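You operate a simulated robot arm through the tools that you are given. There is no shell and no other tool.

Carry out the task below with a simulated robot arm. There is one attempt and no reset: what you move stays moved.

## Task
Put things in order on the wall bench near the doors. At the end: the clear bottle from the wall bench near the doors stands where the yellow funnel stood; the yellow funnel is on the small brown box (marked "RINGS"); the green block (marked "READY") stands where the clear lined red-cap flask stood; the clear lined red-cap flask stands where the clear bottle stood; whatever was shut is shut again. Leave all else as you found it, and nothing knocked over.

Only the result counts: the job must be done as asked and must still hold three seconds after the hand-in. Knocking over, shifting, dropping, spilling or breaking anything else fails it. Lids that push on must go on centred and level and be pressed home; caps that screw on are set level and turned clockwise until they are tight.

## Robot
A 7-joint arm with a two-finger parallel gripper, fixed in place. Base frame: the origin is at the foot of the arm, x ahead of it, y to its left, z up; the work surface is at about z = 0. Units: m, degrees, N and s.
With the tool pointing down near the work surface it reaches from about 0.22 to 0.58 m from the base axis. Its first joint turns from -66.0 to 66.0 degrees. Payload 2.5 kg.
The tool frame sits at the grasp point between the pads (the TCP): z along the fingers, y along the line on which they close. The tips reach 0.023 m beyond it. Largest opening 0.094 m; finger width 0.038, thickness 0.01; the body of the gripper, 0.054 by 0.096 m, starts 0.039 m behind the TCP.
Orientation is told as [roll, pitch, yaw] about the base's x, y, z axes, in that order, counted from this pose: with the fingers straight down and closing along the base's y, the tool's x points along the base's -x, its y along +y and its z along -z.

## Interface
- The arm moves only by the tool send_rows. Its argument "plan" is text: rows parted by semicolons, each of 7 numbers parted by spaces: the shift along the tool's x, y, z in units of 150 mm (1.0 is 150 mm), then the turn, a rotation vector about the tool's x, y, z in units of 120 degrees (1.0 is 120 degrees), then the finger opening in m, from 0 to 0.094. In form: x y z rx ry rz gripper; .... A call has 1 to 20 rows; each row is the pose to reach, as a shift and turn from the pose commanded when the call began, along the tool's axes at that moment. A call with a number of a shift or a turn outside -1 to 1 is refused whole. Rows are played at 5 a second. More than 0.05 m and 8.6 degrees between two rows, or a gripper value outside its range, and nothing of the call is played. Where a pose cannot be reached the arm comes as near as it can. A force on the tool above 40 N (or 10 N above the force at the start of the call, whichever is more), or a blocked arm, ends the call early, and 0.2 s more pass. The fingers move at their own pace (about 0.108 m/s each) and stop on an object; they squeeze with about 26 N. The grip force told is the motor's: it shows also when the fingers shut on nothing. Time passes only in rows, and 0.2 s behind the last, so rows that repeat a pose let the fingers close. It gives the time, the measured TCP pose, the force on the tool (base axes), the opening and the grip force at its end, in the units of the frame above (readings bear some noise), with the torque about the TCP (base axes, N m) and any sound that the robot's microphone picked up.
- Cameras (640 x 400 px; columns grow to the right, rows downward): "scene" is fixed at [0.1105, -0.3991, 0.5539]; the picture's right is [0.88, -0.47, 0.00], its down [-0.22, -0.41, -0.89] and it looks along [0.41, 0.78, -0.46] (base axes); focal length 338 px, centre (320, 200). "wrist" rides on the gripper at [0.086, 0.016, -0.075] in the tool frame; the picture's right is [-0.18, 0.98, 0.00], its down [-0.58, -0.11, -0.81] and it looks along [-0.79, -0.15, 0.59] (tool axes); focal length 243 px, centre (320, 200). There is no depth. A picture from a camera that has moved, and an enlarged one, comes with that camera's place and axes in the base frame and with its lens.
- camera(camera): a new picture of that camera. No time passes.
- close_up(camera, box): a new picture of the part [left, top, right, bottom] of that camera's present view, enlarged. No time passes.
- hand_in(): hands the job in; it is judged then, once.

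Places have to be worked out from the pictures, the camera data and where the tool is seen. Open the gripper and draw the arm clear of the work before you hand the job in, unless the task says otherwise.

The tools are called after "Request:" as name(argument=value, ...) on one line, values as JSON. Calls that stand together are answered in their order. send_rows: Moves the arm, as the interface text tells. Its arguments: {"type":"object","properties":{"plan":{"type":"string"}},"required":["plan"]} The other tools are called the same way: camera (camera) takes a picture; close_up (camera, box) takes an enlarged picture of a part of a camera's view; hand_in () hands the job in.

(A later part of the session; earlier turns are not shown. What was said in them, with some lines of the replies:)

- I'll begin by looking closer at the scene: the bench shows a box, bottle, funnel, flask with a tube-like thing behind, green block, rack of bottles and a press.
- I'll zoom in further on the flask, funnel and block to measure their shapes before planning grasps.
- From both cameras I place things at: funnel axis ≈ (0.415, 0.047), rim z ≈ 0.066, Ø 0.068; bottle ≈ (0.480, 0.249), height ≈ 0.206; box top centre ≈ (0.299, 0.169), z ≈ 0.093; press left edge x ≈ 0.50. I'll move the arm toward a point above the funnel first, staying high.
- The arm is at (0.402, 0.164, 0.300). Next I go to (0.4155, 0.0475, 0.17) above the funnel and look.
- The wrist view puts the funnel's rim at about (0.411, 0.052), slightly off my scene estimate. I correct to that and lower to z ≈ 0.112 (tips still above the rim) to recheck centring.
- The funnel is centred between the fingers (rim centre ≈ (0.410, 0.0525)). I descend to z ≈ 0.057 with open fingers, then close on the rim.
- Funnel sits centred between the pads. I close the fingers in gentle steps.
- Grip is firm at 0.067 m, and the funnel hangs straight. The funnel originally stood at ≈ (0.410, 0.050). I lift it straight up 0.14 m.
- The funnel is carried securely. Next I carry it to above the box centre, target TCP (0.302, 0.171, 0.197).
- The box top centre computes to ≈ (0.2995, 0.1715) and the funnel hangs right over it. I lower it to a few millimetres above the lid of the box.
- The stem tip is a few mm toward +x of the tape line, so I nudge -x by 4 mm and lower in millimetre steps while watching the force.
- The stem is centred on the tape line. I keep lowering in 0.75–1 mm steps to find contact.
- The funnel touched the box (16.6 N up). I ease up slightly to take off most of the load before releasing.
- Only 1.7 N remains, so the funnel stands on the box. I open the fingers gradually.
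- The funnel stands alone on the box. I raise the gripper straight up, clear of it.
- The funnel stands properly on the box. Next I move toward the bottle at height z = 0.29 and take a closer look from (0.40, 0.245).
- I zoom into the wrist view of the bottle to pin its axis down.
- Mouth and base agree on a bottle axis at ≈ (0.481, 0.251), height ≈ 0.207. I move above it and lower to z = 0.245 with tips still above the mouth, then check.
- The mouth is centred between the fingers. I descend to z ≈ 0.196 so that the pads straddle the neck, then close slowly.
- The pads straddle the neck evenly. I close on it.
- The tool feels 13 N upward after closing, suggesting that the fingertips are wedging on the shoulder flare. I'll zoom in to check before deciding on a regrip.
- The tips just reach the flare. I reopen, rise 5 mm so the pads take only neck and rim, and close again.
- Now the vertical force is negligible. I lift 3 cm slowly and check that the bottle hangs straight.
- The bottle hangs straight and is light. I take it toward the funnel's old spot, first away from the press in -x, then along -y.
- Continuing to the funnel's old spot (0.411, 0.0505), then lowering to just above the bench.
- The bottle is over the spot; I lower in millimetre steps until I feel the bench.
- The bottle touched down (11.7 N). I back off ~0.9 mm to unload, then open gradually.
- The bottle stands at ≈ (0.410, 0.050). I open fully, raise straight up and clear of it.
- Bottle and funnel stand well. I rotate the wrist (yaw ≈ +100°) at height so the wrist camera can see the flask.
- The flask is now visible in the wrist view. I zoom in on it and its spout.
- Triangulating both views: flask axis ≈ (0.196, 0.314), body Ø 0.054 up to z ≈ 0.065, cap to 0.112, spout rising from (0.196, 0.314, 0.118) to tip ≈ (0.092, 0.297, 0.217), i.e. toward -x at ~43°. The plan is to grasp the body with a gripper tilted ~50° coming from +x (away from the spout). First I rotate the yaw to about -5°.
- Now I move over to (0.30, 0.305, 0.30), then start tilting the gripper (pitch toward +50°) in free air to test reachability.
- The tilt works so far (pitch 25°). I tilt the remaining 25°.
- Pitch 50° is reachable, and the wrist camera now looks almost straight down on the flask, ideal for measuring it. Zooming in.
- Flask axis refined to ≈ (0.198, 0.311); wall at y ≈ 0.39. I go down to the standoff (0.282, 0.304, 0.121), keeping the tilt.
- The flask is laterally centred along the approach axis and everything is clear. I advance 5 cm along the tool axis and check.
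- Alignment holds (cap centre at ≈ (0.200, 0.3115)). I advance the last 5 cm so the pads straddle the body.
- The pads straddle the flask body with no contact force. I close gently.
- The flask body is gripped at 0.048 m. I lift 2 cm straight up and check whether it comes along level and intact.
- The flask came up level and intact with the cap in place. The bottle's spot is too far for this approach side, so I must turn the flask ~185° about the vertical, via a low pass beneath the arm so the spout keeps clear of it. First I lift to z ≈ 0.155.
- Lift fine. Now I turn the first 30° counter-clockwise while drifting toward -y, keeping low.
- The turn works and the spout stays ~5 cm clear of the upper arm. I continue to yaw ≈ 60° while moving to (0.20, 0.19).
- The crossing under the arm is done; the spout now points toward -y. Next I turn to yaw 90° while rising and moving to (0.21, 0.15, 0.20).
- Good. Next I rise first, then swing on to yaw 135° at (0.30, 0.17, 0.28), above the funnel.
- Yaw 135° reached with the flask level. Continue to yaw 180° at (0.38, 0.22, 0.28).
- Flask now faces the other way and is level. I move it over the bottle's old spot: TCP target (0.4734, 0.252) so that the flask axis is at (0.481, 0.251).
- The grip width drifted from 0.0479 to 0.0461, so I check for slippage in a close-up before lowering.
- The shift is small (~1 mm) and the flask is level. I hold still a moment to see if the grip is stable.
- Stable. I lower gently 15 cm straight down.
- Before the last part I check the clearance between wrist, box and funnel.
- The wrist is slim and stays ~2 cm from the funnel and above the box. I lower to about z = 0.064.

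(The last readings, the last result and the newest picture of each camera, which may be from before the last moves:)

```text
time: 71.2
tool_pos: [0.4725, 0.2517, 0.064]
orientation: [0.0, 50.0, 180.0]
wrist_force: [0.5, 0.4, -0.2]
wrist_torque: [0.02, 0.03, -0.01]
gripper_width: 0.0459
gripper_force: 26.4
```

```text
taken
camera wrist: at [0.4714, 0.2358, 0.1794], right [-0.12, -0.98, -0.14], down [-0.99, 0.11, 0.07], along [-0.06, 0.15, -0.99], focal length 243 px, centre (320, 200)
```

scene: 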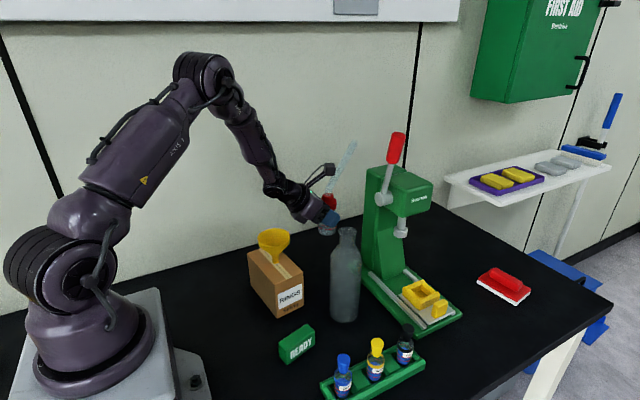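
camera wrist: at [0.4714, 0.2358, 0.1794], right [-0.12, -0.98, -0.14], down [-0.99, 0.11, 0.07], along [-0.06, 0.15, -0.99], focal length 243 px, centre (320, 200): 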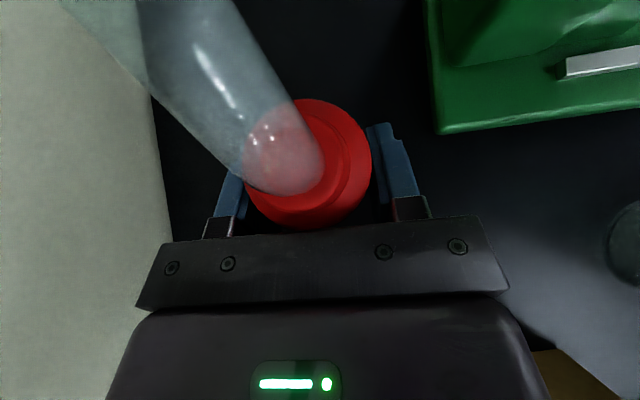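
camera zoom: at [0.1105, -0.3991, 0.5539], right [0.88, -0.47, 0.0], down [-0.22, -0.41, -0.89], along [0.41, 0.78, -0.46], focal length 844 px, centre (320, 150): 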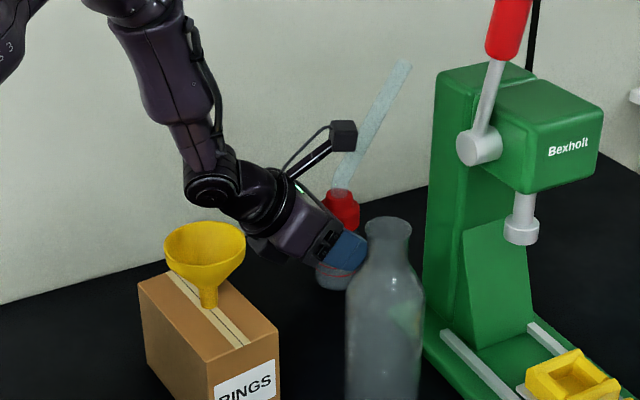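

Flask axis is at ≈ (0.480, 0.250), right on target. I lower by millimetres until contact.

Request:
send_rows(plan="-0.0051 0 0.0043 0 0 0 0.03; -0.0102 0 0.0086 0 0 0 0.03; -0.0153 0 0.0129 0 0 0 0.03; -0.0204 0 0.0171 0 0 0 0.03; -0.0204 0 0.0171 0 0 0 0.03")

```text
time: 72.4
tool_pos: [0.4726, 0.2522, 0.0612]
orientation: [-0.1, 50.0, 179.9]
wrist_force: [0.7, 0.1, -1.4]
wrist_torque: [0.01, 0.0, 0.0]
gripper_width: 0.0458
gripper_force: 26.5
```

Request:
send_rows(plan="-0.0051 0 0.0043 0 0 0 0.03; -0.0102 0 0.0086 0 0 0 0.03; -0.0102 0 0.0086 0 0 0 0.03")

```text
time: 73.2
tool_pos: [0.4728, 0.252, 0.0582]
orientation: [0.0, 50.0, 179.9]
wrist_force: [0.2, 0.6, -0.8]
wrist_torque: [0.01, 0.04, 0.0]
gripper_width: 0.0459
gripper_force: 25.5
```

Request:
send_rows(plan="-0.0051 0 0.0043 0 0 0 0.03; -0.0077 0 0.0065 0 0 0 0.03; -0.0077 0 0.0065 0 0 0 0.03")

Request:
close_up(camera="scene", box=[300, 180, 360, 250])

```text
time: 74.0
tool_pos: [0.4742, 0.252, 0.0582]
orientation: [-0.1, 50.1, 180.0]
wrist_force: [0.4, 2.0, 6.5]
wrist_torque: [-0.05, -0.03, -0.01]
gripper_width: 0.0457
gripper_force: 26.0
```

```text
5.71 times, centred on (330, 215) of scene
camera zoom: at [0.1105, -0.3992, 0.5539], right [0.88, -0.47, 0.0], down [-0.22, -0.41, -0.89], along [0.41, 0.78, -0.46], focal length 1930 px, centre (263, 114)
```

zoom: 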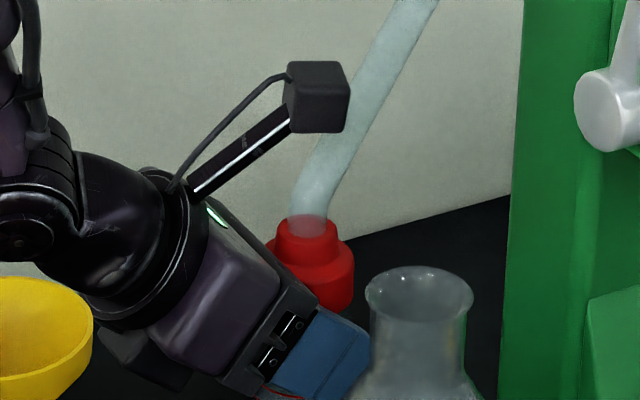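

The flask touches the bench (≈ 7 N). I ease off slightly and open the fingers gradually.

Request:
send_rows(plan="0.002 0 -0.0017 0 0 0 0.03; 0.002 0 -0.0017 0 0 0 0.044; 0.002 0 -0.0017 0 0 0 0.046; 0.002 0 -0.0017 0 0 0 0.048; 0.002 0 -0.0017 0 0 0 0.051; 0.002 0 -0.0017 0 0 0 0.056; 0.002 0 -0.0017 0 0 0 0.064; 0.002 0 -0.0017 0 0 0 0.072; 0.002 0 -0.0017 0 0 0 0.08; 0.002 0 -0.0017 0 0 0 0.08")

Request:
camera(camera="wrist")

Request:
close_up(camera="scene", box=[280, 130, 400, 250])

```text
time: 76.2
tool_pos: [0.4733, 0.251, 0.0565]
orientation: [0.0, 49.9, 179.9]
wrist_force: [0.4, -0.3, -0.3]
wrist_torque: [-0.01, -0.01, 0.02]
gripper_width: 0.08
gripper_force: 0.0
```

```text
taken
camera wrist: at [0.4717, 0.2359, 0.1715], right [-0.12, -0.98, -0.14], down [-0.99, 0.11, 0.07], along [-0.06, 0.15, -0.99], focal length 243 px, centre (320, 200)
```

wrist: 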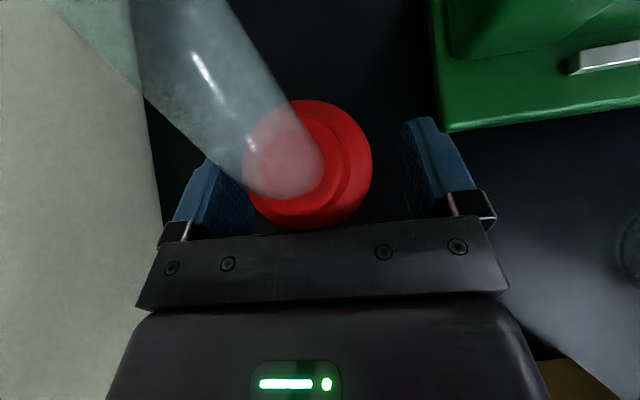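

```text
3.33 times, centred on (340, 190) of scene
camera zoom: at [0.1105, -0.3991, 0.5539], right [0.88, -0.47, 0.0], down [-0.22, -0.41, -0.89], along [0.41, 0.78, -0.46], focal length 1126 px, centre (253, 233)
```

zoom: 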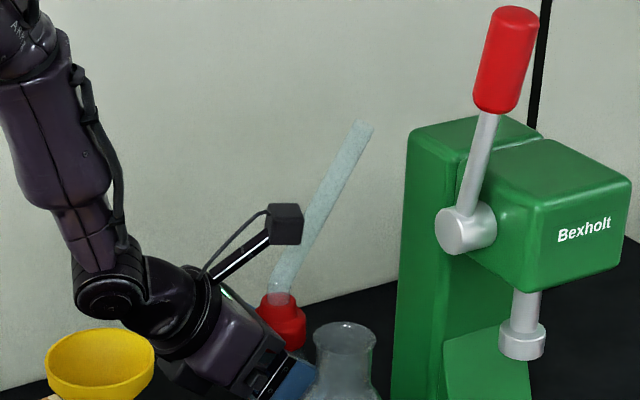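

The flask stands free. I back the fingers out along the tool axis 6 cm and then rise straight up.

Request:
send_rows(plan="0 0 -0.06 0 0 0 0.08; 0 0 -0.14 0 0 0 0.08; 0 0 -0.22 0 0 0 0.08; 0 0 -0.3 0 0 0 0.08; 0 0 -0.4 0 0 0 0.08; 0.13 0 -0.51 0 0 0 0.08; 0.26 0 -0.62 0 0 0 0.08; 0.39 0 -0.73 0 0 0 0.08; 0.52 0 -0.837 0 0 0 0.08; 0.664 0 -0.957 0 0 0 0.08")

Request:
camera(camera="scene")

Request:
camera(camera="wrist")

```text
time: 78.4
tool_pos: [0.4279, 0.2524, 0.2233]
orientation: [0.0, 49.9, 179.9]
wrist_force: [0.4, -0.1, -0.6]
wrist_torque: [0.0, 0.01, 0.01]
gripper_width: 0.0796
gripper_force: 0.2
```

```text
taken
```

scene: 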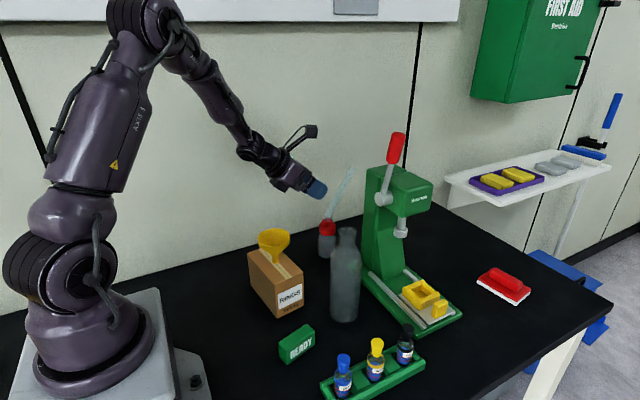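

```text
taken
camera wrist: at [0.4259, 0.2367, 0.3394], right [-0.12, -0.98, -0.14], down [-0.99, 0.11, 0.07], along [-0.06, 0.15, -0.99], focal length 243 px, centre (320, 200)
```

wrist: 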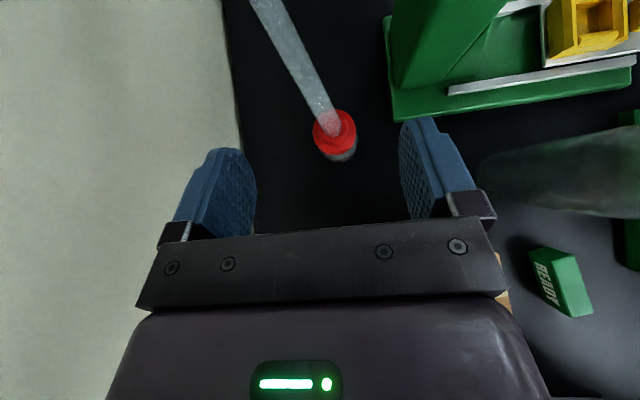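

The flask stands upright at the bottle's old spot. Now I retrace the rotation (back to yaw 135°) while rising away.

Request:
send_rows(plan="-0.0289 0.0795 -0.1459 -0.0479 0 0.0402 0.08; -0.0578 0.1589 -0.2918 -0.0958 0 0.0804 0.08; -0.0867 0.2384 -0.4378 -0.1436 0 0.1205 0.08; -0.1155 0.3178 -0.5837 -0.1915 0 0.1607 0.08; -0.1444 0.3973 -0.7296 -0.2394 0 0.2009 0.08; -0.1733 0.4767 -0.8755 -0.2873 0 0.2411 0.08")

Request:
camera(camera="scene")

```text
time: 79.8
tool_pos: [0.3116, 0.1795, 0.2893]
orientation: [0.1, 49.9, 134.9]
wrist_force: [-0.2, -0.8, 0.1]
wrist_torque: [0.01, 0.01, 0.01]
gripper_width: 0.0802
gripper_force: 0.0
```

```text
taken
```

scene: 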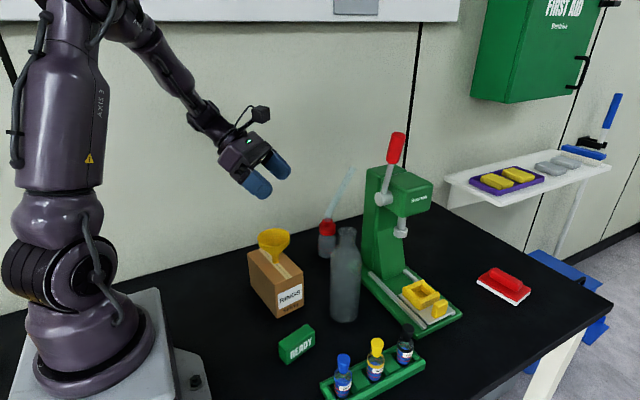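

Continue retracing to yaw 90° at (0.27, 0.14, 0.29).

Request:
send_rows(plan="0 0.063 0 -0.0479 0 0.0402 0.08; 0 0.126 0 -0.0958 0 0.0804 0.08; 0 0.189 0 -0.1436 0 0.1205 0.08; 0 0.251 0 -0.1915 0 0.1607 0.08; 0 0.314 0 -0.2394 0 0.2009 0.08; 0 0.377 0 -0.2873 0 0.2411 0.08; 0 0.377 0 -0.2873 0 0.2411 0.08")

```text
time: 81.4
tool_pos: [0.271, 0.1397, 0.2896]
orientation: [0.1, 50.0, 89.9]
wrist_force: [-0.2, -0.1, 0.2]
wrist_torque: [0.0, 0.01, 0.04]
gripper_width: 0.0802
gripper_force: 0.0
```

Now I bring the tool back to vertical (pitch 50° → 0°).

Request:
send_rows(plan="0 0 0 0 -0.0595 0 0.08; 0 0 0 0 -0.119 0 0.08; 0 0 0 0 -0.1786 0 0.08; 0 0 0 0 -0.2381 0 0.08; 0 0 0 0 -0.2976 0 0.08; 0 0 0 0 -0.3571 0 0.08; 0 0 0 0 -0.4167 0 0.08; 0 0 0 0 -0.4167 0 0.08")

Request:
camera(camera="scene")

Request:
camera(camera="wrist")

```text
time: 83.2
tool_pos: [0.2708, 0.1417, 0.2892]
orientation: [0.0, -0.2, 89.9]
wrist_force: [0.5, -0.2, 0.3]
wrist_torque: [0.01, 0.01, 0.02]
gripper_width: 0.08
gripper_force: 0.1
```

```text
taken
```

scene: 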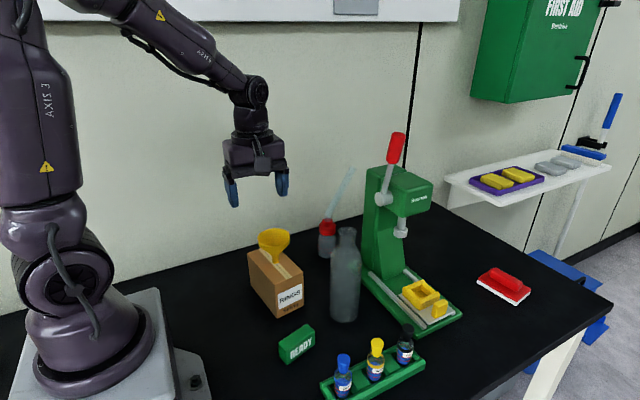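

```text
taken
camera wrist: at [0.254, 0.0543, 0.3652], right [-0.98, 0.19, 0.0], down [0.11, 0.58, 0.81], along [0.15, 0.79, -0.59], focal length 243 px, centre (320, 200)
```

wrist: 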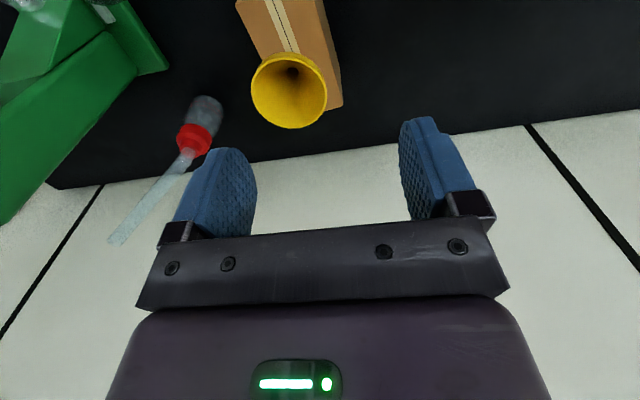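

All good. Next I turn to yaw ≈ 14.5° (the block's heading) while moving above the block at ≈ (0.28, 0.012).

Request:
send_rows(plan="0.095 -0.007 0 0 0 0.0699 0.08; 0.19 -0.014 0 0 0 0.1398 0.08; 0.286 -0.021 0 0 0 0.2097 0.08; 0.381 -0.028 0 0 0 0.2796 0.08; 0.476 -0.035 0 0 0 0.3494 0.08; 0.571 -0.042 0 0 0 0.4193 0.08; 0.667 -0.049 0 0 0 0.4892 0.08; 0.762 -0.056 0 0 0 0.5591 0.08; 0.857 -0.063 0 0 0 0.629 0.08; 0.857 -0.063 0 0 0 0.629 0.08")

Request:
camera(camera="wrist")

Request:
close_up(camera="scene", box=[260, 310, 340, 370])

```text
time: 85.4
tool_pos: [0.2791, 0.0118, 0.2909]
orientation: [0.0, 0.0, 14.3]
wrist_force: [-0.2, -0.1, -1.0]
wrist_torque: [0.0, 0.01, 0.03]
gripper_width: 0.0798
gripper_force: 0.2
```

```text
taken
camera wrist: at [0.1913, 0.0061, 0.3662], right [-0.06, 1.0, 0.0], down [0.59, 0.04, 0.81], along [0.8, 0.05, -0.59], focal length 243 px, centre (320, 200)
```

wrist: 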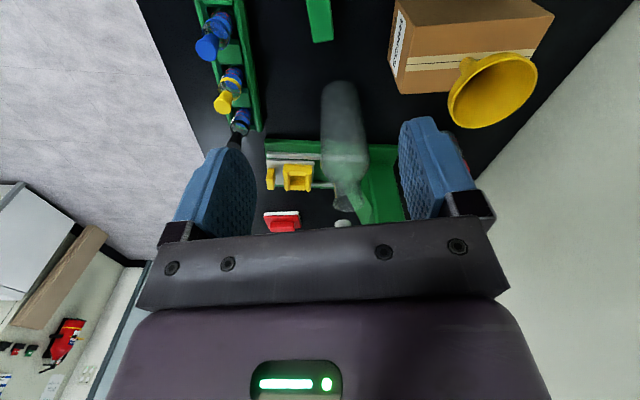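

```text
6.67 times, centred on (300, 340) of scene
camera zoom: at [0.1105, -0.3991, 0.5539], right [0.88, -0.47, 0.0], down [-0.22, -0.41, -0.89], along [0.41, 0.78, -0.46], focal length 2252 px, centre (453, -733)
```

zoom: 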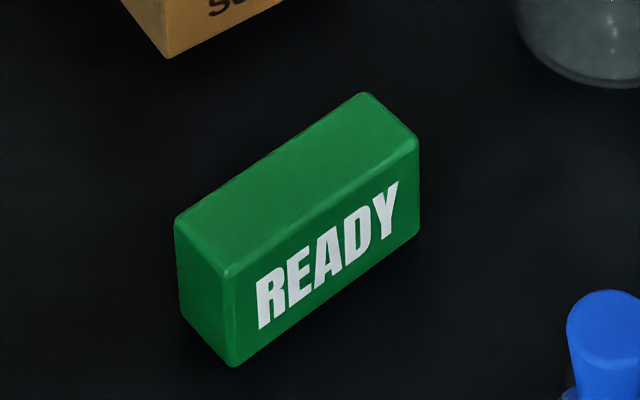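

From the close-up the block spans ≈ 0.067 × 0.025 × 0.038 m, centre ≈ (0.2775, 0.009), heading ≈ 12.5°. I descend 15 cm above it and check with the wrist camera.

Request:
send_rows(plan="0.003 -0.003 0.143 0 0 0 0.08; 0.006 -0.005 0.286 0 0 0 0.08; 0.009 -0.008 0.429 0 0 0 0.08; 0.012 -0.01 0.571 0 0 0 0.08; 0.015 -0.012 0.714 0 0 0 0.08; 0.018 -0.015 0.857 0 0 0 0.07; 0.021 -0.017 1.0 0 0 0 0.07; 0.021 -0.017 1.0 0 0 0 0.07")

Request:
camera(camera="wrist")

Request:
camera(camera="scene")

```text
time: 87.2
tool_pos: [0.278, 0.0079, 0.1406]
orientation: [0.1, 0.0, 14.4]
wrist_force: [0.1, 0.2, 0.6]
wrist_torque: [0.0, -0.01, -0.01]
gripper_width: 0.0699
gripper_force: 0.0
```

```text
taken
camera wrist: at [0.1896, 0.0025, 0.216], right [-0.07, 1.0, 0.0], down [0.59, 0.04, 0.81], along [0.8, 0.05, -0.59], focal length 243 px, centre (320, 200)
```

wrist: 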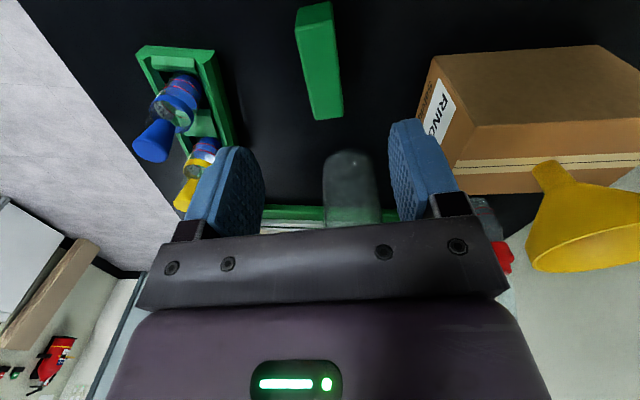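

```text
taken
```

scene: 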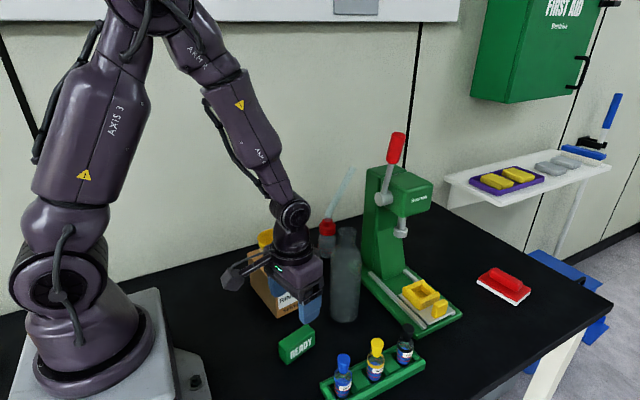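

Zooming in on the block in the wrist view to align the grasp.

Request:
close_up(camera="wrist", box=[240, 0, 420, 140])

```text
2.86 times, centred on (330, 70) of wrist
camera zoom: at [0.1896, 0.0025, 0.216], right [-0.07, 1.0, 0.0], down [0.59, 0.04, 0.81], along [0.8, 0.05, -0.59], focal length 693 px, centre (291, 571)
```

zoom: 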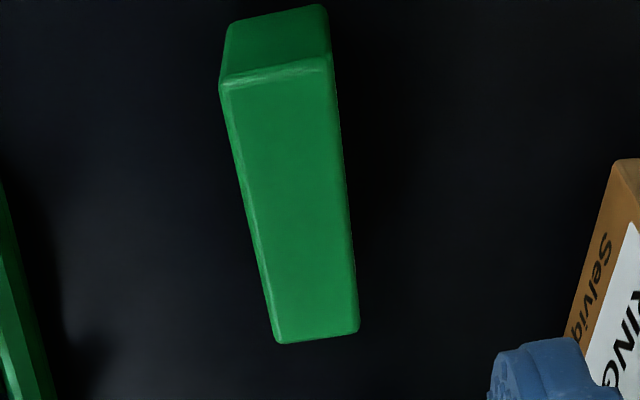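

Block top centre refined to (0.280, 0.011), heading 13.4°. I align and descend to z ≈ 0.03, stopping briefly above first.

Request:
send_rows(plan="-0.008 0.006 0.12 0 0 0.004 0.07; -0.017 0.013 0.24 0 0 0.008 0.07; -0.017 0.013 0.36 0 0 0.008 0.07; -0.017 0.013 0.48 0 0 0.008 0.06; -0.017 0.013 0.58 0 0 0.008 0.06; -0.017 0.013 0.67 0 0 0.008 0.06; -0.017 0.013 0.733 0 0 0.008 0.06; -0.017 0.013 0.733 0 0 0.008 0.06")

Request:
camera(camera="wrist")

Request:
close_up(camera="scene", box=[220, 240, 360, 380])

```text
time: 89.0
tool_pos: [0.277, 0.0101, 0.032]
orientation: [-0.1, 0.1, 13.5]
wrist_force: [0.0, -0.4, 0.0]
wrist_torque: [-0.03, -0.02, -0.01]
gripper_width: 0.06
gripper_force: 0.0
```

```text
taken
camera wrist: at [0.1906, 0.0069, 0.1059], right [-0.05, 1.0, 0.0], down [0.59, 0.03, 0.81], along [0.8, 0.04, -0.59], focal length 243 px, centre (320, 200)
```

wrist: 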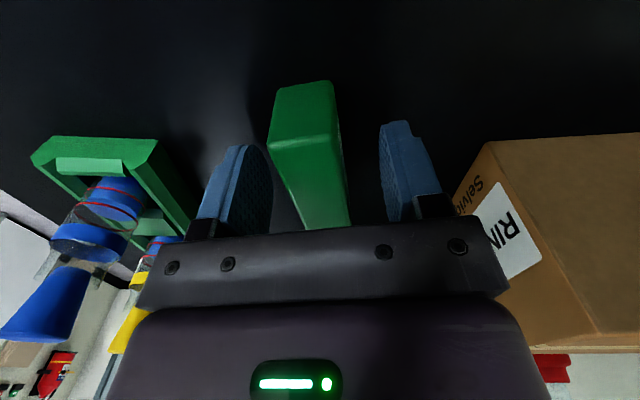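

```text
2.86 times, centred on (290, 310) of scene
camera zoom: at [0.1105, -0.3991, 0.5539], right [0.88, -0.47, 0.0], down [-0.22, -0.41, -0.89], along [0.41, 0.78, -0.46], focal length 965 px, centre (406, -114)
```

zoom: 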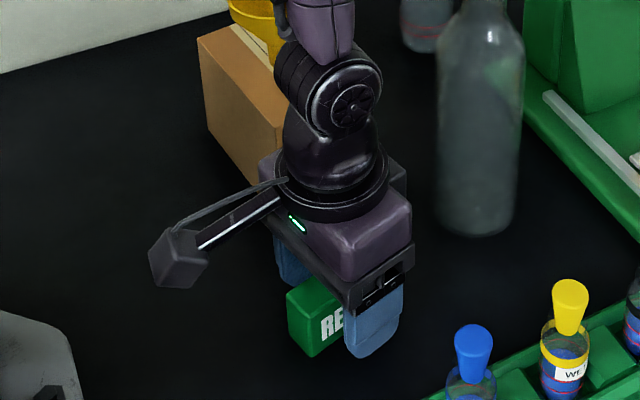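

The block sits between the pads. I close on it.

Request:
send_rows(plan="0 0 0 0 0 0 0.05; 0 0 0 0 0 0 0.042; 0 0 0 0 0 0 0.035; 0 0 0 0 0 0 0.03; 0 0 0 0 0 0 0.026; 0 0 0 0 0 0 0.022; 0 0 0 0 0 0 0.015; 0 0 0 0 0 0 0.015")

Request:
camera(camera="wrist")

```text
time: 90.8
tool_pos: [0.2774, 0.011, 0.0319]
orientation: [0.1, 0.2, 13.5]
wrist_force: [0.2, 0.4, 0.7]
wrist_torque: [-0.03, 0.02, -0.01]
gripper_width: 0.0253
gripper_force: 25.9
```

```text
taken
camera wrist: at [0.1906, 0.0068, 0.1061], right [-0.05, 1.0, 0.0], down [0.59, 0.03, 0.81], along [0.8, 0.04, -0.59], focal length 243 px, centre (320, 200)
```

wrist: 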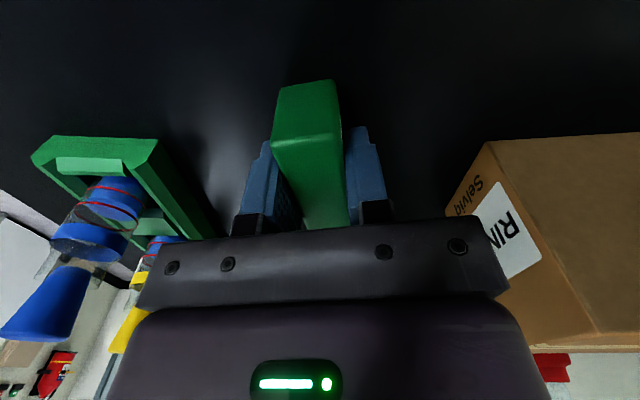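

The block is held (0.0253 m). I lift it straight up 15 cm.

Request:
send_rows(plan="0 0 -0.06 0 0 0 0.015; 0 0 -0.18 0 0 0 0.015; 0 0 -0.34 0 0 0 0.015; 0 0 -0.5 0 0 0 0.015; 0 0 -0.66 0 0 0 0.015; 0 0 -0.83 0 0 0 0.015; 0 0 -1.0 0 0 0 0.015")

Request:
camera(camera="scene")

```text
time: 92.4
tool_pos: [0.2788, 0.0105, 0.1803]
orientation: [0.0, 0.0, 13.6]
wrist_force: [0.4, -0.9, -0.5]
wrist_torque: [0.0, 0.02, -0.03]
gripper_width: 0.0252
gripper_force: 25.8
```

```text
taken
```

scene: 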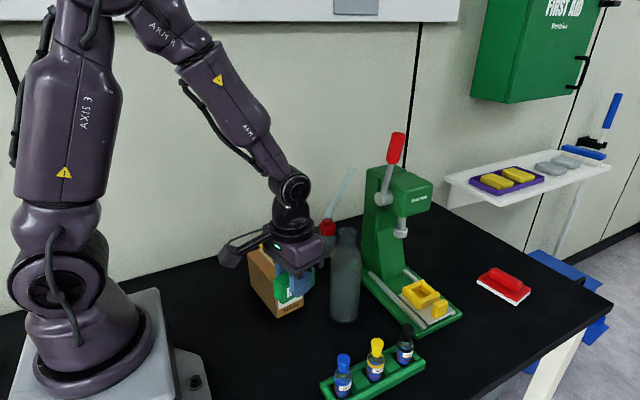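

The block is up. I rise further and carry it around toward the flask's old spot, first leg.

Request:
send_rows(plan="0 0 -0.2 0 0 0 0.015; 0 0 -0.4 0 0 0 0.015; 0.0988 0.1606 -0.533 0 0 0 0.015; 0.1822 0.3861 -0.533 0 0 0 0.015; 0.2331 0.6038 -0.533 0 0 0 0.015; 0.2516 0.8138 -0.533 0 0 0 0.015; 0.2454 0.9836 -0.533 0 0 0 0.015")

```text
time: 94.0
tool_pos: [0.2078, 0.1454, 0.2601]
orientation: [0.1, 0.0, 13.5]
wrist_force: [0.2, -0.4, -0.8]
wrist_torque: [-0.03, -0.01, -0.01]
gripper_width: 0.0254
gripper_force: 25.8
```

Second leg toward (0.197, 0.276), still at z = 0.26.

Request:
send_rows(plan="-0.0202 0.1437 0 0 0 0 0.015; -0.0403 0.2873 0 0 0 0 0.015; -0.0605 0.431 0 0 0 0 0.015; -0.0807 0.5747 0 0 0 0 0.015; -0.1008 0.7183 0 0 0 0 0.015; -0.121 0.862 0 0 0 0 0.015; -0.121 0.862 0 0 0 0 0.015")

Request:
camera(camera="scene")

Request:
camera(camera="wrist")

```text
time: 95.6
tool_pos: [0.1968, 0.2756, 0.2612]
orientation: [-0.1, 0.0, 13.6]
wrist_force: [0.2, 0.2, -0.9]
wrist_torque: [-0.01, 0.0, -0.01]
gripper_width: 0.0255
gripper_force: 25.5
```

```text
taken
```

scene: 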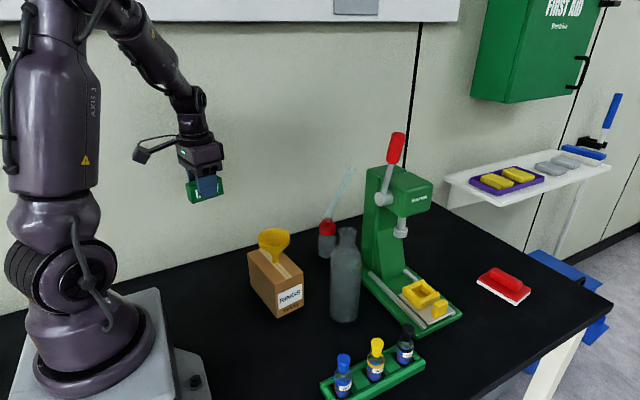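

```text
taken
camera wrist: at [0.1082, 0.2719, 0.3358], right [-0.05, 1.0, 0.0], down [0.59, 0.03, 0.81], along [0.8, 0.04, -0.59], focal length 243 px, centre (320, 200)
```

wrist: 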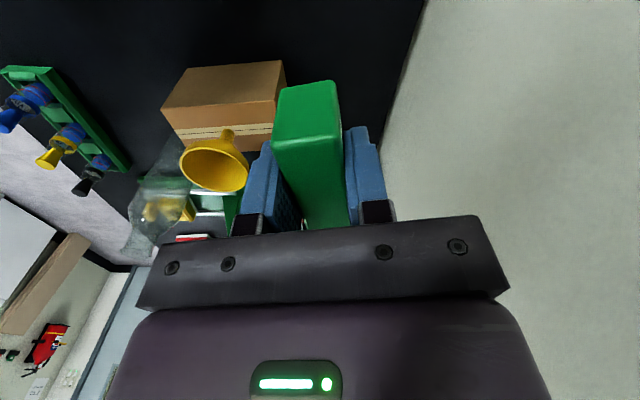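

Now shift to the spot (0.1965, 0.3115) and descend 14 cm.

Request:
send_rows(plan="-0.0278 0.1168 0 0 0 0 0.015; -0.0556 0.2335 0 0 0 0 0.015; -0.0556 0.2335 0.15 0 0 0 0.015; -0.0556 0.2335 0.3 0 0 0 0.015; -0.0556 0.2335 0.46 0 0 0 0.015; -0.0556 0.2335 0.62 0 0 0 0.015; -0.0556 0.2335 0.78 0 0 0 0.015; -0.0556 0.2335 0.933 0 0 0 0.015; -0.0556 0.2335 0.933 0 0 0 0.015")

Request:
camera(camera="scene")

Request:
camera(camera="wrist")

```text
time: 97.6
tool_pos: [0.1969, 0.3117, 0.1218]
orientation: [0.0, 0.1, 13.5]
wrist_force: [0.4, 0.0, 0.2]
wrist_torque: [0.01, -0.01, 0.02]
gripper_width: 0.0255
gripper_force: 25.8
```

```text
taken
```

scene: 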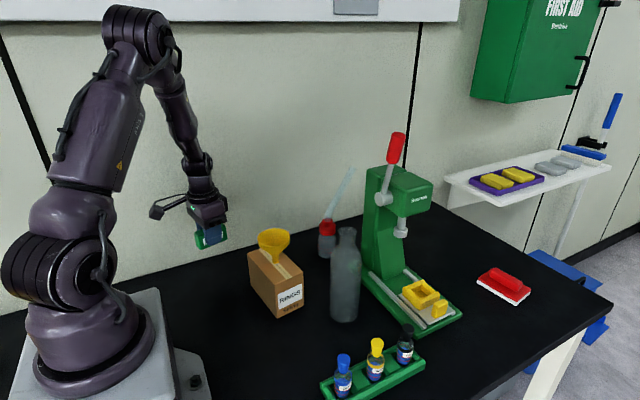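

```text
taken
camera wrist: at [0.108, 0.3087, 0.1966], right [-0.05, 1.0, 0.0], down [0.59, 0.03, 0.81], along [0.8, 0.04, -0.59], focal length 243 px, centre (320, 200)
```

wrist: 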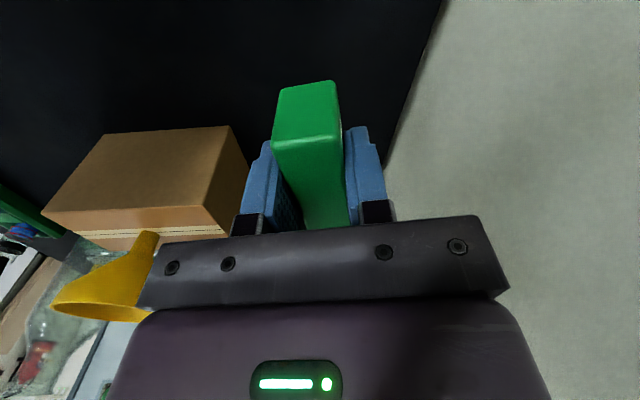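

Aligned; descending to just above the bench (z ≈ 0.036).

Request:
send_rows(plan="0 0 0.12 0 0 0 0.015; 0 0 0.24 0 0 0 0.015; 0 0 0.36 0 0 0 0.015; 0 0 0.46 0 0 0 0.015; 0 0 0.53 0 0 0 0.015; 0 0 0.565 0 0 0 0.015; 0 0 0.565 0 0 0 0.015")

Request:
close_up(camera="scene", box=[140, 170, 260, 300])

```text
time: 99.2
tool_pos: [0.1958, 0.312, 0.0352]
orientation: [-0.1, 0.0, 13.5]
wrist_force: [-0.4, -0.2, 0.0]
wrist_torque: [0.02, 0.04, 0.0]
gripper_width: 0.0254
gripper_force: 26.3
```

```text
3.08 times, centred on (200, 235) of scene
camera zoom: at [0.1105, -0.3991, 0.5539], right [0.88, -0.47, 0.0], down [-0.22, -0.41, -0.89], along [0.41, 0.78, -0.46], focal length 1039 px, centre (689, 92)
```

zoom: 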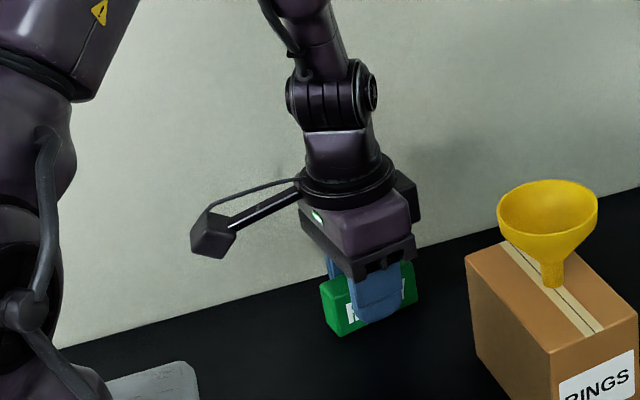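

Now millimetre steps down until the block touches the bench.

Request:
send_rows(plan="0 0 0.007 0 0 0 0.015; 0 0 0.014 0 0 0 0.015; 0 0 0.02 0 0 0 0.015; 0 0 0.02 0 0 0 0.015")

```text
time: 100.2
tool_pos: [0.1944, 0.3117, 0.0331]
orientation: [0.0, 0.0, 13.5]
wrist_force: [-0.3, 0.5, -0.3]
wrist_torque: [-0.01, -0.02, 0.05]
gripper_width: 0.0251
gripper_force: 26.0
```

Request:
send_rows(plan="0 0 0.005 0 0 0 0.015; 0 0 0.01 0 0 0 0.015; 0 0 0.01 0 0 0 0.015")

```text
time: 101.0
tool_pos: [0.1947, 0.3116, 0.0308]
orientation: [0.1, 0.1, 13.5]
wrist_force: [-0.2, -0.3, 0.1]
wrist_torque: [-0.02, -0.02, -0.01]
gripper_width: 0.0252
gripper_force: 26.4
```

Request:
send_rows(plan="0 0 0.005 0 0 0 0.015; 0 0 0.009 0 0 0 0.015; 0 0 0.009 0 0 0 0.015")

Request:
close_up(camera="scene", box=[180, 220, 240, 280])

```text
time: 101.8
tool_pos: [0.195, 0.3119, 0.0308]
orientation: [0.1, 0.1, 13.6]
wrist_force: [-2.0, -1.3, 12.1]
wrist_torque: [-0.07, 0.13, 0.03]
gripper_width: 0.0253
gripper_force: 26.7
```

```text
6.67 times, centred on (210, 250) of scene
camera zoom: at [0.1105, -0.3992, 0.5538], right [0.88, -0.47, 0.0], down [-0.22, -0.41, -0.89], along [0.41, 0.78, -0.46], focal length 2252 px, centre (1053, -133)
```

zoom: 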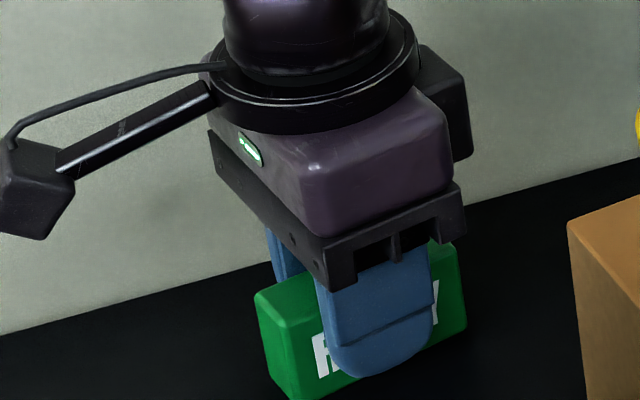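

The block is on the bench (12 N). I ease off and open slowly.

Request:
send_rows(plan="0 0 -0.006 0 0 0 0.015; 0 0 -0.006 0 0 0 0.024; 0 0 -0.006 0 0 0 0.026; 0 0 -0.006 0 0 0 0.028; 0 0 -0.006 0 0 0 0.032; 0 0 -0.006 0 0 0 0.038; 0 0 -0.006 0 0 0 0.046; 0 0 -0.006 0 0 0 0.055; 0 0 -0.006 0 0 0 0.055")

Request:
camera(camera="wrist")

```text
time: 103.8
tool_pos: [0.1956, 0.312, 0.0315]
orientation: [0.1, 0.0, 13.6]
wrist_force: [-0.9, 0.4, 0.8]
wrist_torque: [0.01, -0.02, 0.02]
gripper_width: 0.0548
gripper_force: 0.0
```

```text
taken
camera wrist: at [0.1077, 0.3069, 0.1062], right [-0.05, 1.0, 0.0], down [0.59, 0.03, 0.81], along [0.8, 0.04, -0.59], focal length 243 px, centre (320, 200)
```

wrist: 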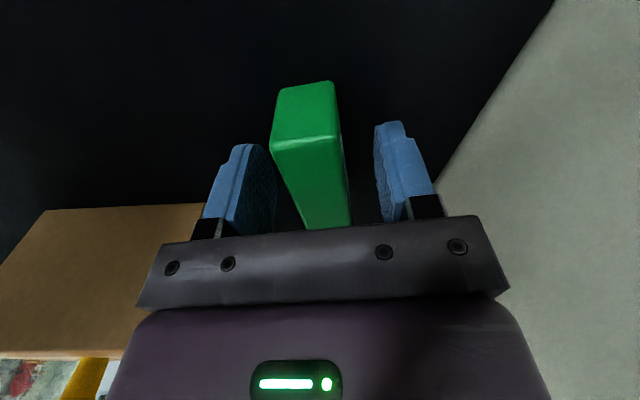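

The block is released and stands. I raise the gripper straight up.

Request:
send_rows(plan="0 0 -0.06 0 0 0 0.055; 0 0 -0.18 0 0 0 0.055; 0 0 -0.34 0 0 0 0.055; 0 0 -0.5 0 0 0 0.055; 0 0 -0.66 0 0 0 0.055; 0 0 -0.83 0 0 0 0.055; 0 0 -1.0 0 0 0 0.055")

Request:
camera(camera="scene")

Request:
camera(camera="wrist")

```text
time: 105.4
tool_pos: [0.1951, 0.31, 0.1816]
orientation: [0.0, 0.2, 13.4]
wrist_force: [0.0, -0.5, 0.0]
wrist_torque: [0.02, 0.0, -0.01]
gripper_width: 0.055
gripper_force: 0.1
```

```text
taken
```

scene: 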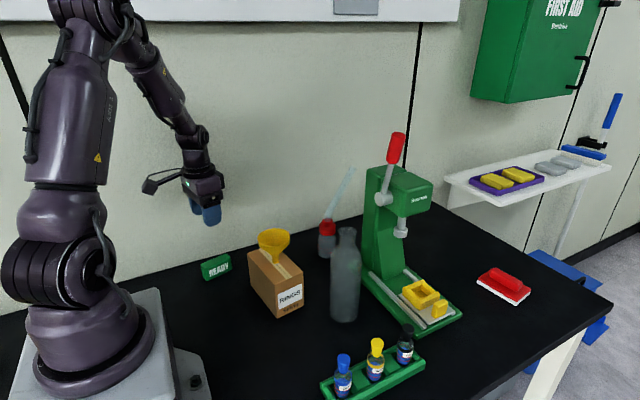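

```text
taken
camera wrist: at [0.1076, 0.3071, 0.2561], right [-0.05, 1.0, 0.0], down [0.59, 0.03, 0.81], along [0.8, 0.04, -0.59], focal length 243 px, centre (320, 200)
```

wrist: 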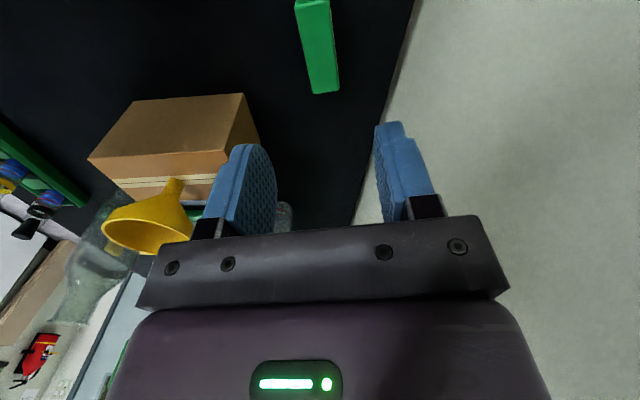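

All four moves are made. I raise the arm further clear and open fully, then verify final positions with close-ups.

Request:
send_rows(plan="0 0 -0.15 0 0 0 0.08; -0.05 -0.05 -0.3 0 0 0 0.094; -0.15 -0.15 -0.45 0 0 0 0.094; -0.25 -0.25 -0.6 0 0 0 0.094; -0.35 -0.3 -0.75 0 0 0 0.094; -0.4 -0.3 -0.9 0 0 0 0.094")

Request:
close_up(camera="scene", box=[180, 220, 380, 340])

Request:
close_up(camera="scene", box=[300, 150, 400, 270])

Request:
close_up(camera="scene", box=[180, 230, 260, 300])

Request:
camera(camera="scene")

```text
time: 106.8
tool_pos: [0.2658, 0.2815, 0.3153]
orientation: [0.0, 0.1, 13.6]
wrist_force: [0.4, -0.5, -0.3]
wrist_torque: [-0.01, -0.01, 0.03]
gripper_width: 0.094
gripper_force: 0.1
```

```text
3.20 times, centred on (280, 280) of scene
camera zoom: at [0.1105, -0.3991, 0.5539], right [0.88, -0.47, 0.0], down [-0.22, -0.41, -0.89], along [0.41, 0.78, -0.46], focal length 1081 px, centre (448, -56)
```

zoom: 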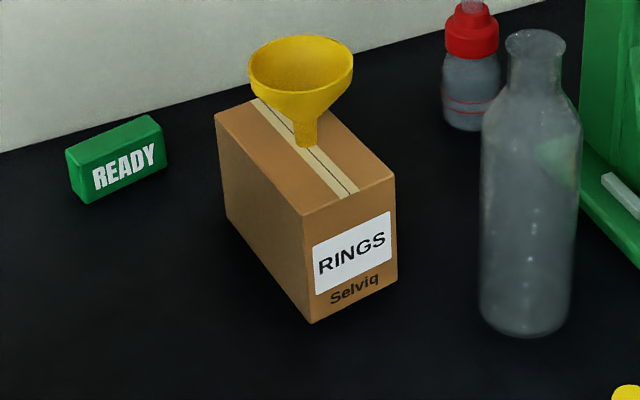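

```text
3.33 times, centred on (350, 210) of scene
camera zoom: at [0.1105, -0.3991, 0.5539], right [0.88, -0.47, 0.0], down [-0.22, -0.41, -0.89], along [0.41, 0.78, -0.46], focal length 1126 px, centre (220, 167)
```

zoom: 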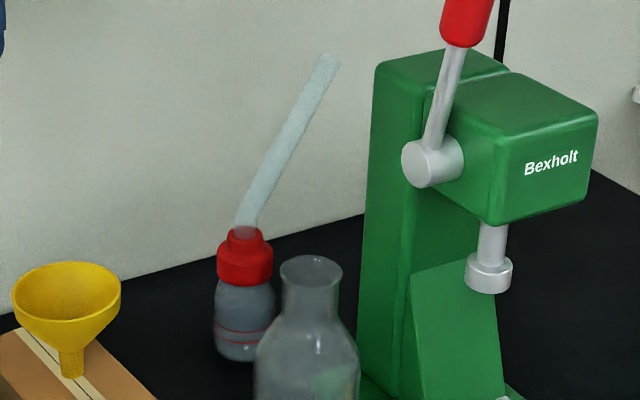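

```text
5.71 times, centred on (220, 265) of scene
camera zoom: at [0.1105, -0.3991, 0.5539], right [0.88, -0.47, 0.0], down [-0.22, -0.41, -0.89], along [0.41, 0.78, -0.46], focal length 1930 px, centre (891, -171)
```

zoom: 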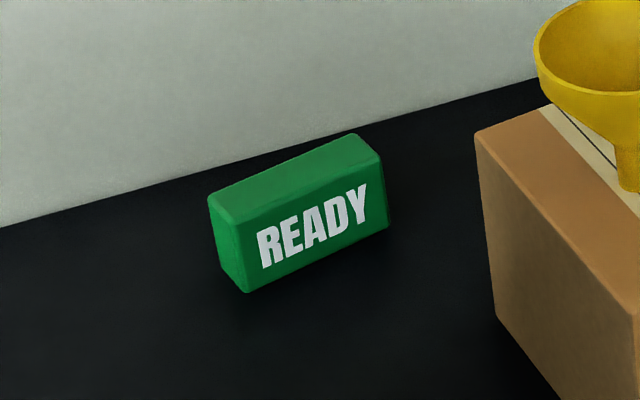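

```text
taken
```

scene: 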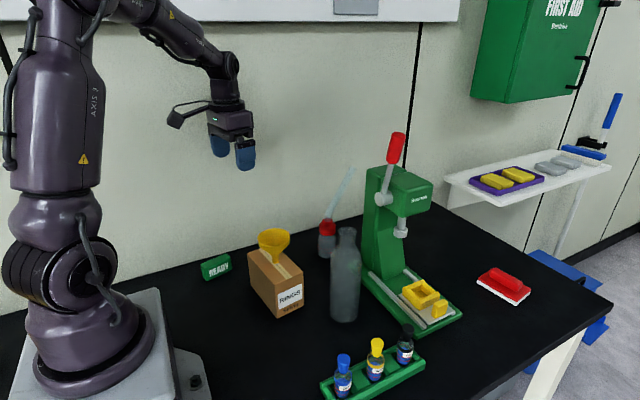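

Everything checks out: bottle at the funnel's spot, funnel upright on the RINGS box, flask (cap on) at the bottle's spot, READY block at the flask's spot; nothing else has moved. I draw the arm up to about its starting pose and then hand in.

Request:
send_rows(plan="0 0.05 -0.12 0 0 0 0.094; 0 0.1 -0.25 0 0 0 0.094; 0 0.13 -0.37 0 0 0 0.094; 0 0.13 -0.37 0 0 0 0.094; 0 0.13 -0.37 0 0 0 0.094")

Request:
camera(camera="scene")

```text
time: 108.0
tool_pos: [0.2603, 0.2993, 0.3714]
orientation: [0.0, 0.2, 13.5]
wrist_force: [-0.2, 0.6, 0.0]
wrist_torque: [-0.02, 0.01, 0.0]
gripper_width: 0.0941
gripper_force: 0.0
```

```text
taken
```

scene: 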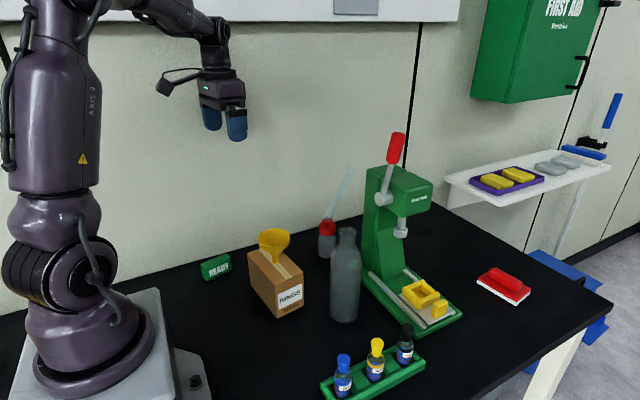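

The arm is clear, the gripper is open and all objects stand as required. Handing in.

Request:
hand_in()

```text
The job is handed in.
```

The job is handed in, and all four items are where you asked. The last picture showed everything upright and nothing else on the bench moved.

| Item | Where it is now | Fit to the old spot |
|---|---|---|
| Clear bottle | Where the yellow funnel stood | Within a few mm |
| Yellow funnel | Upright on its stem on top of the "RINGS" box, near the centre of the tape | – |
| Clear lined red-cap flask | Where the clear bottle stood, cap still on | About 5 mm off, estimated from pictures |
| Green "READY" block | Where the flask stood, same heading as before | Within about 4 mm |

- **Flask direction:** the flask is turned about 185° from how it stood, so its spout now points away from the robot. The arm could not reach the bottle's spot gripping it the other way.
- **Flask grip:** the grip slipped about 1 mm while I carried the flask. It stayed level and set down normally.
- **Caps and lids:** I opened none, so nothing needed closing again.
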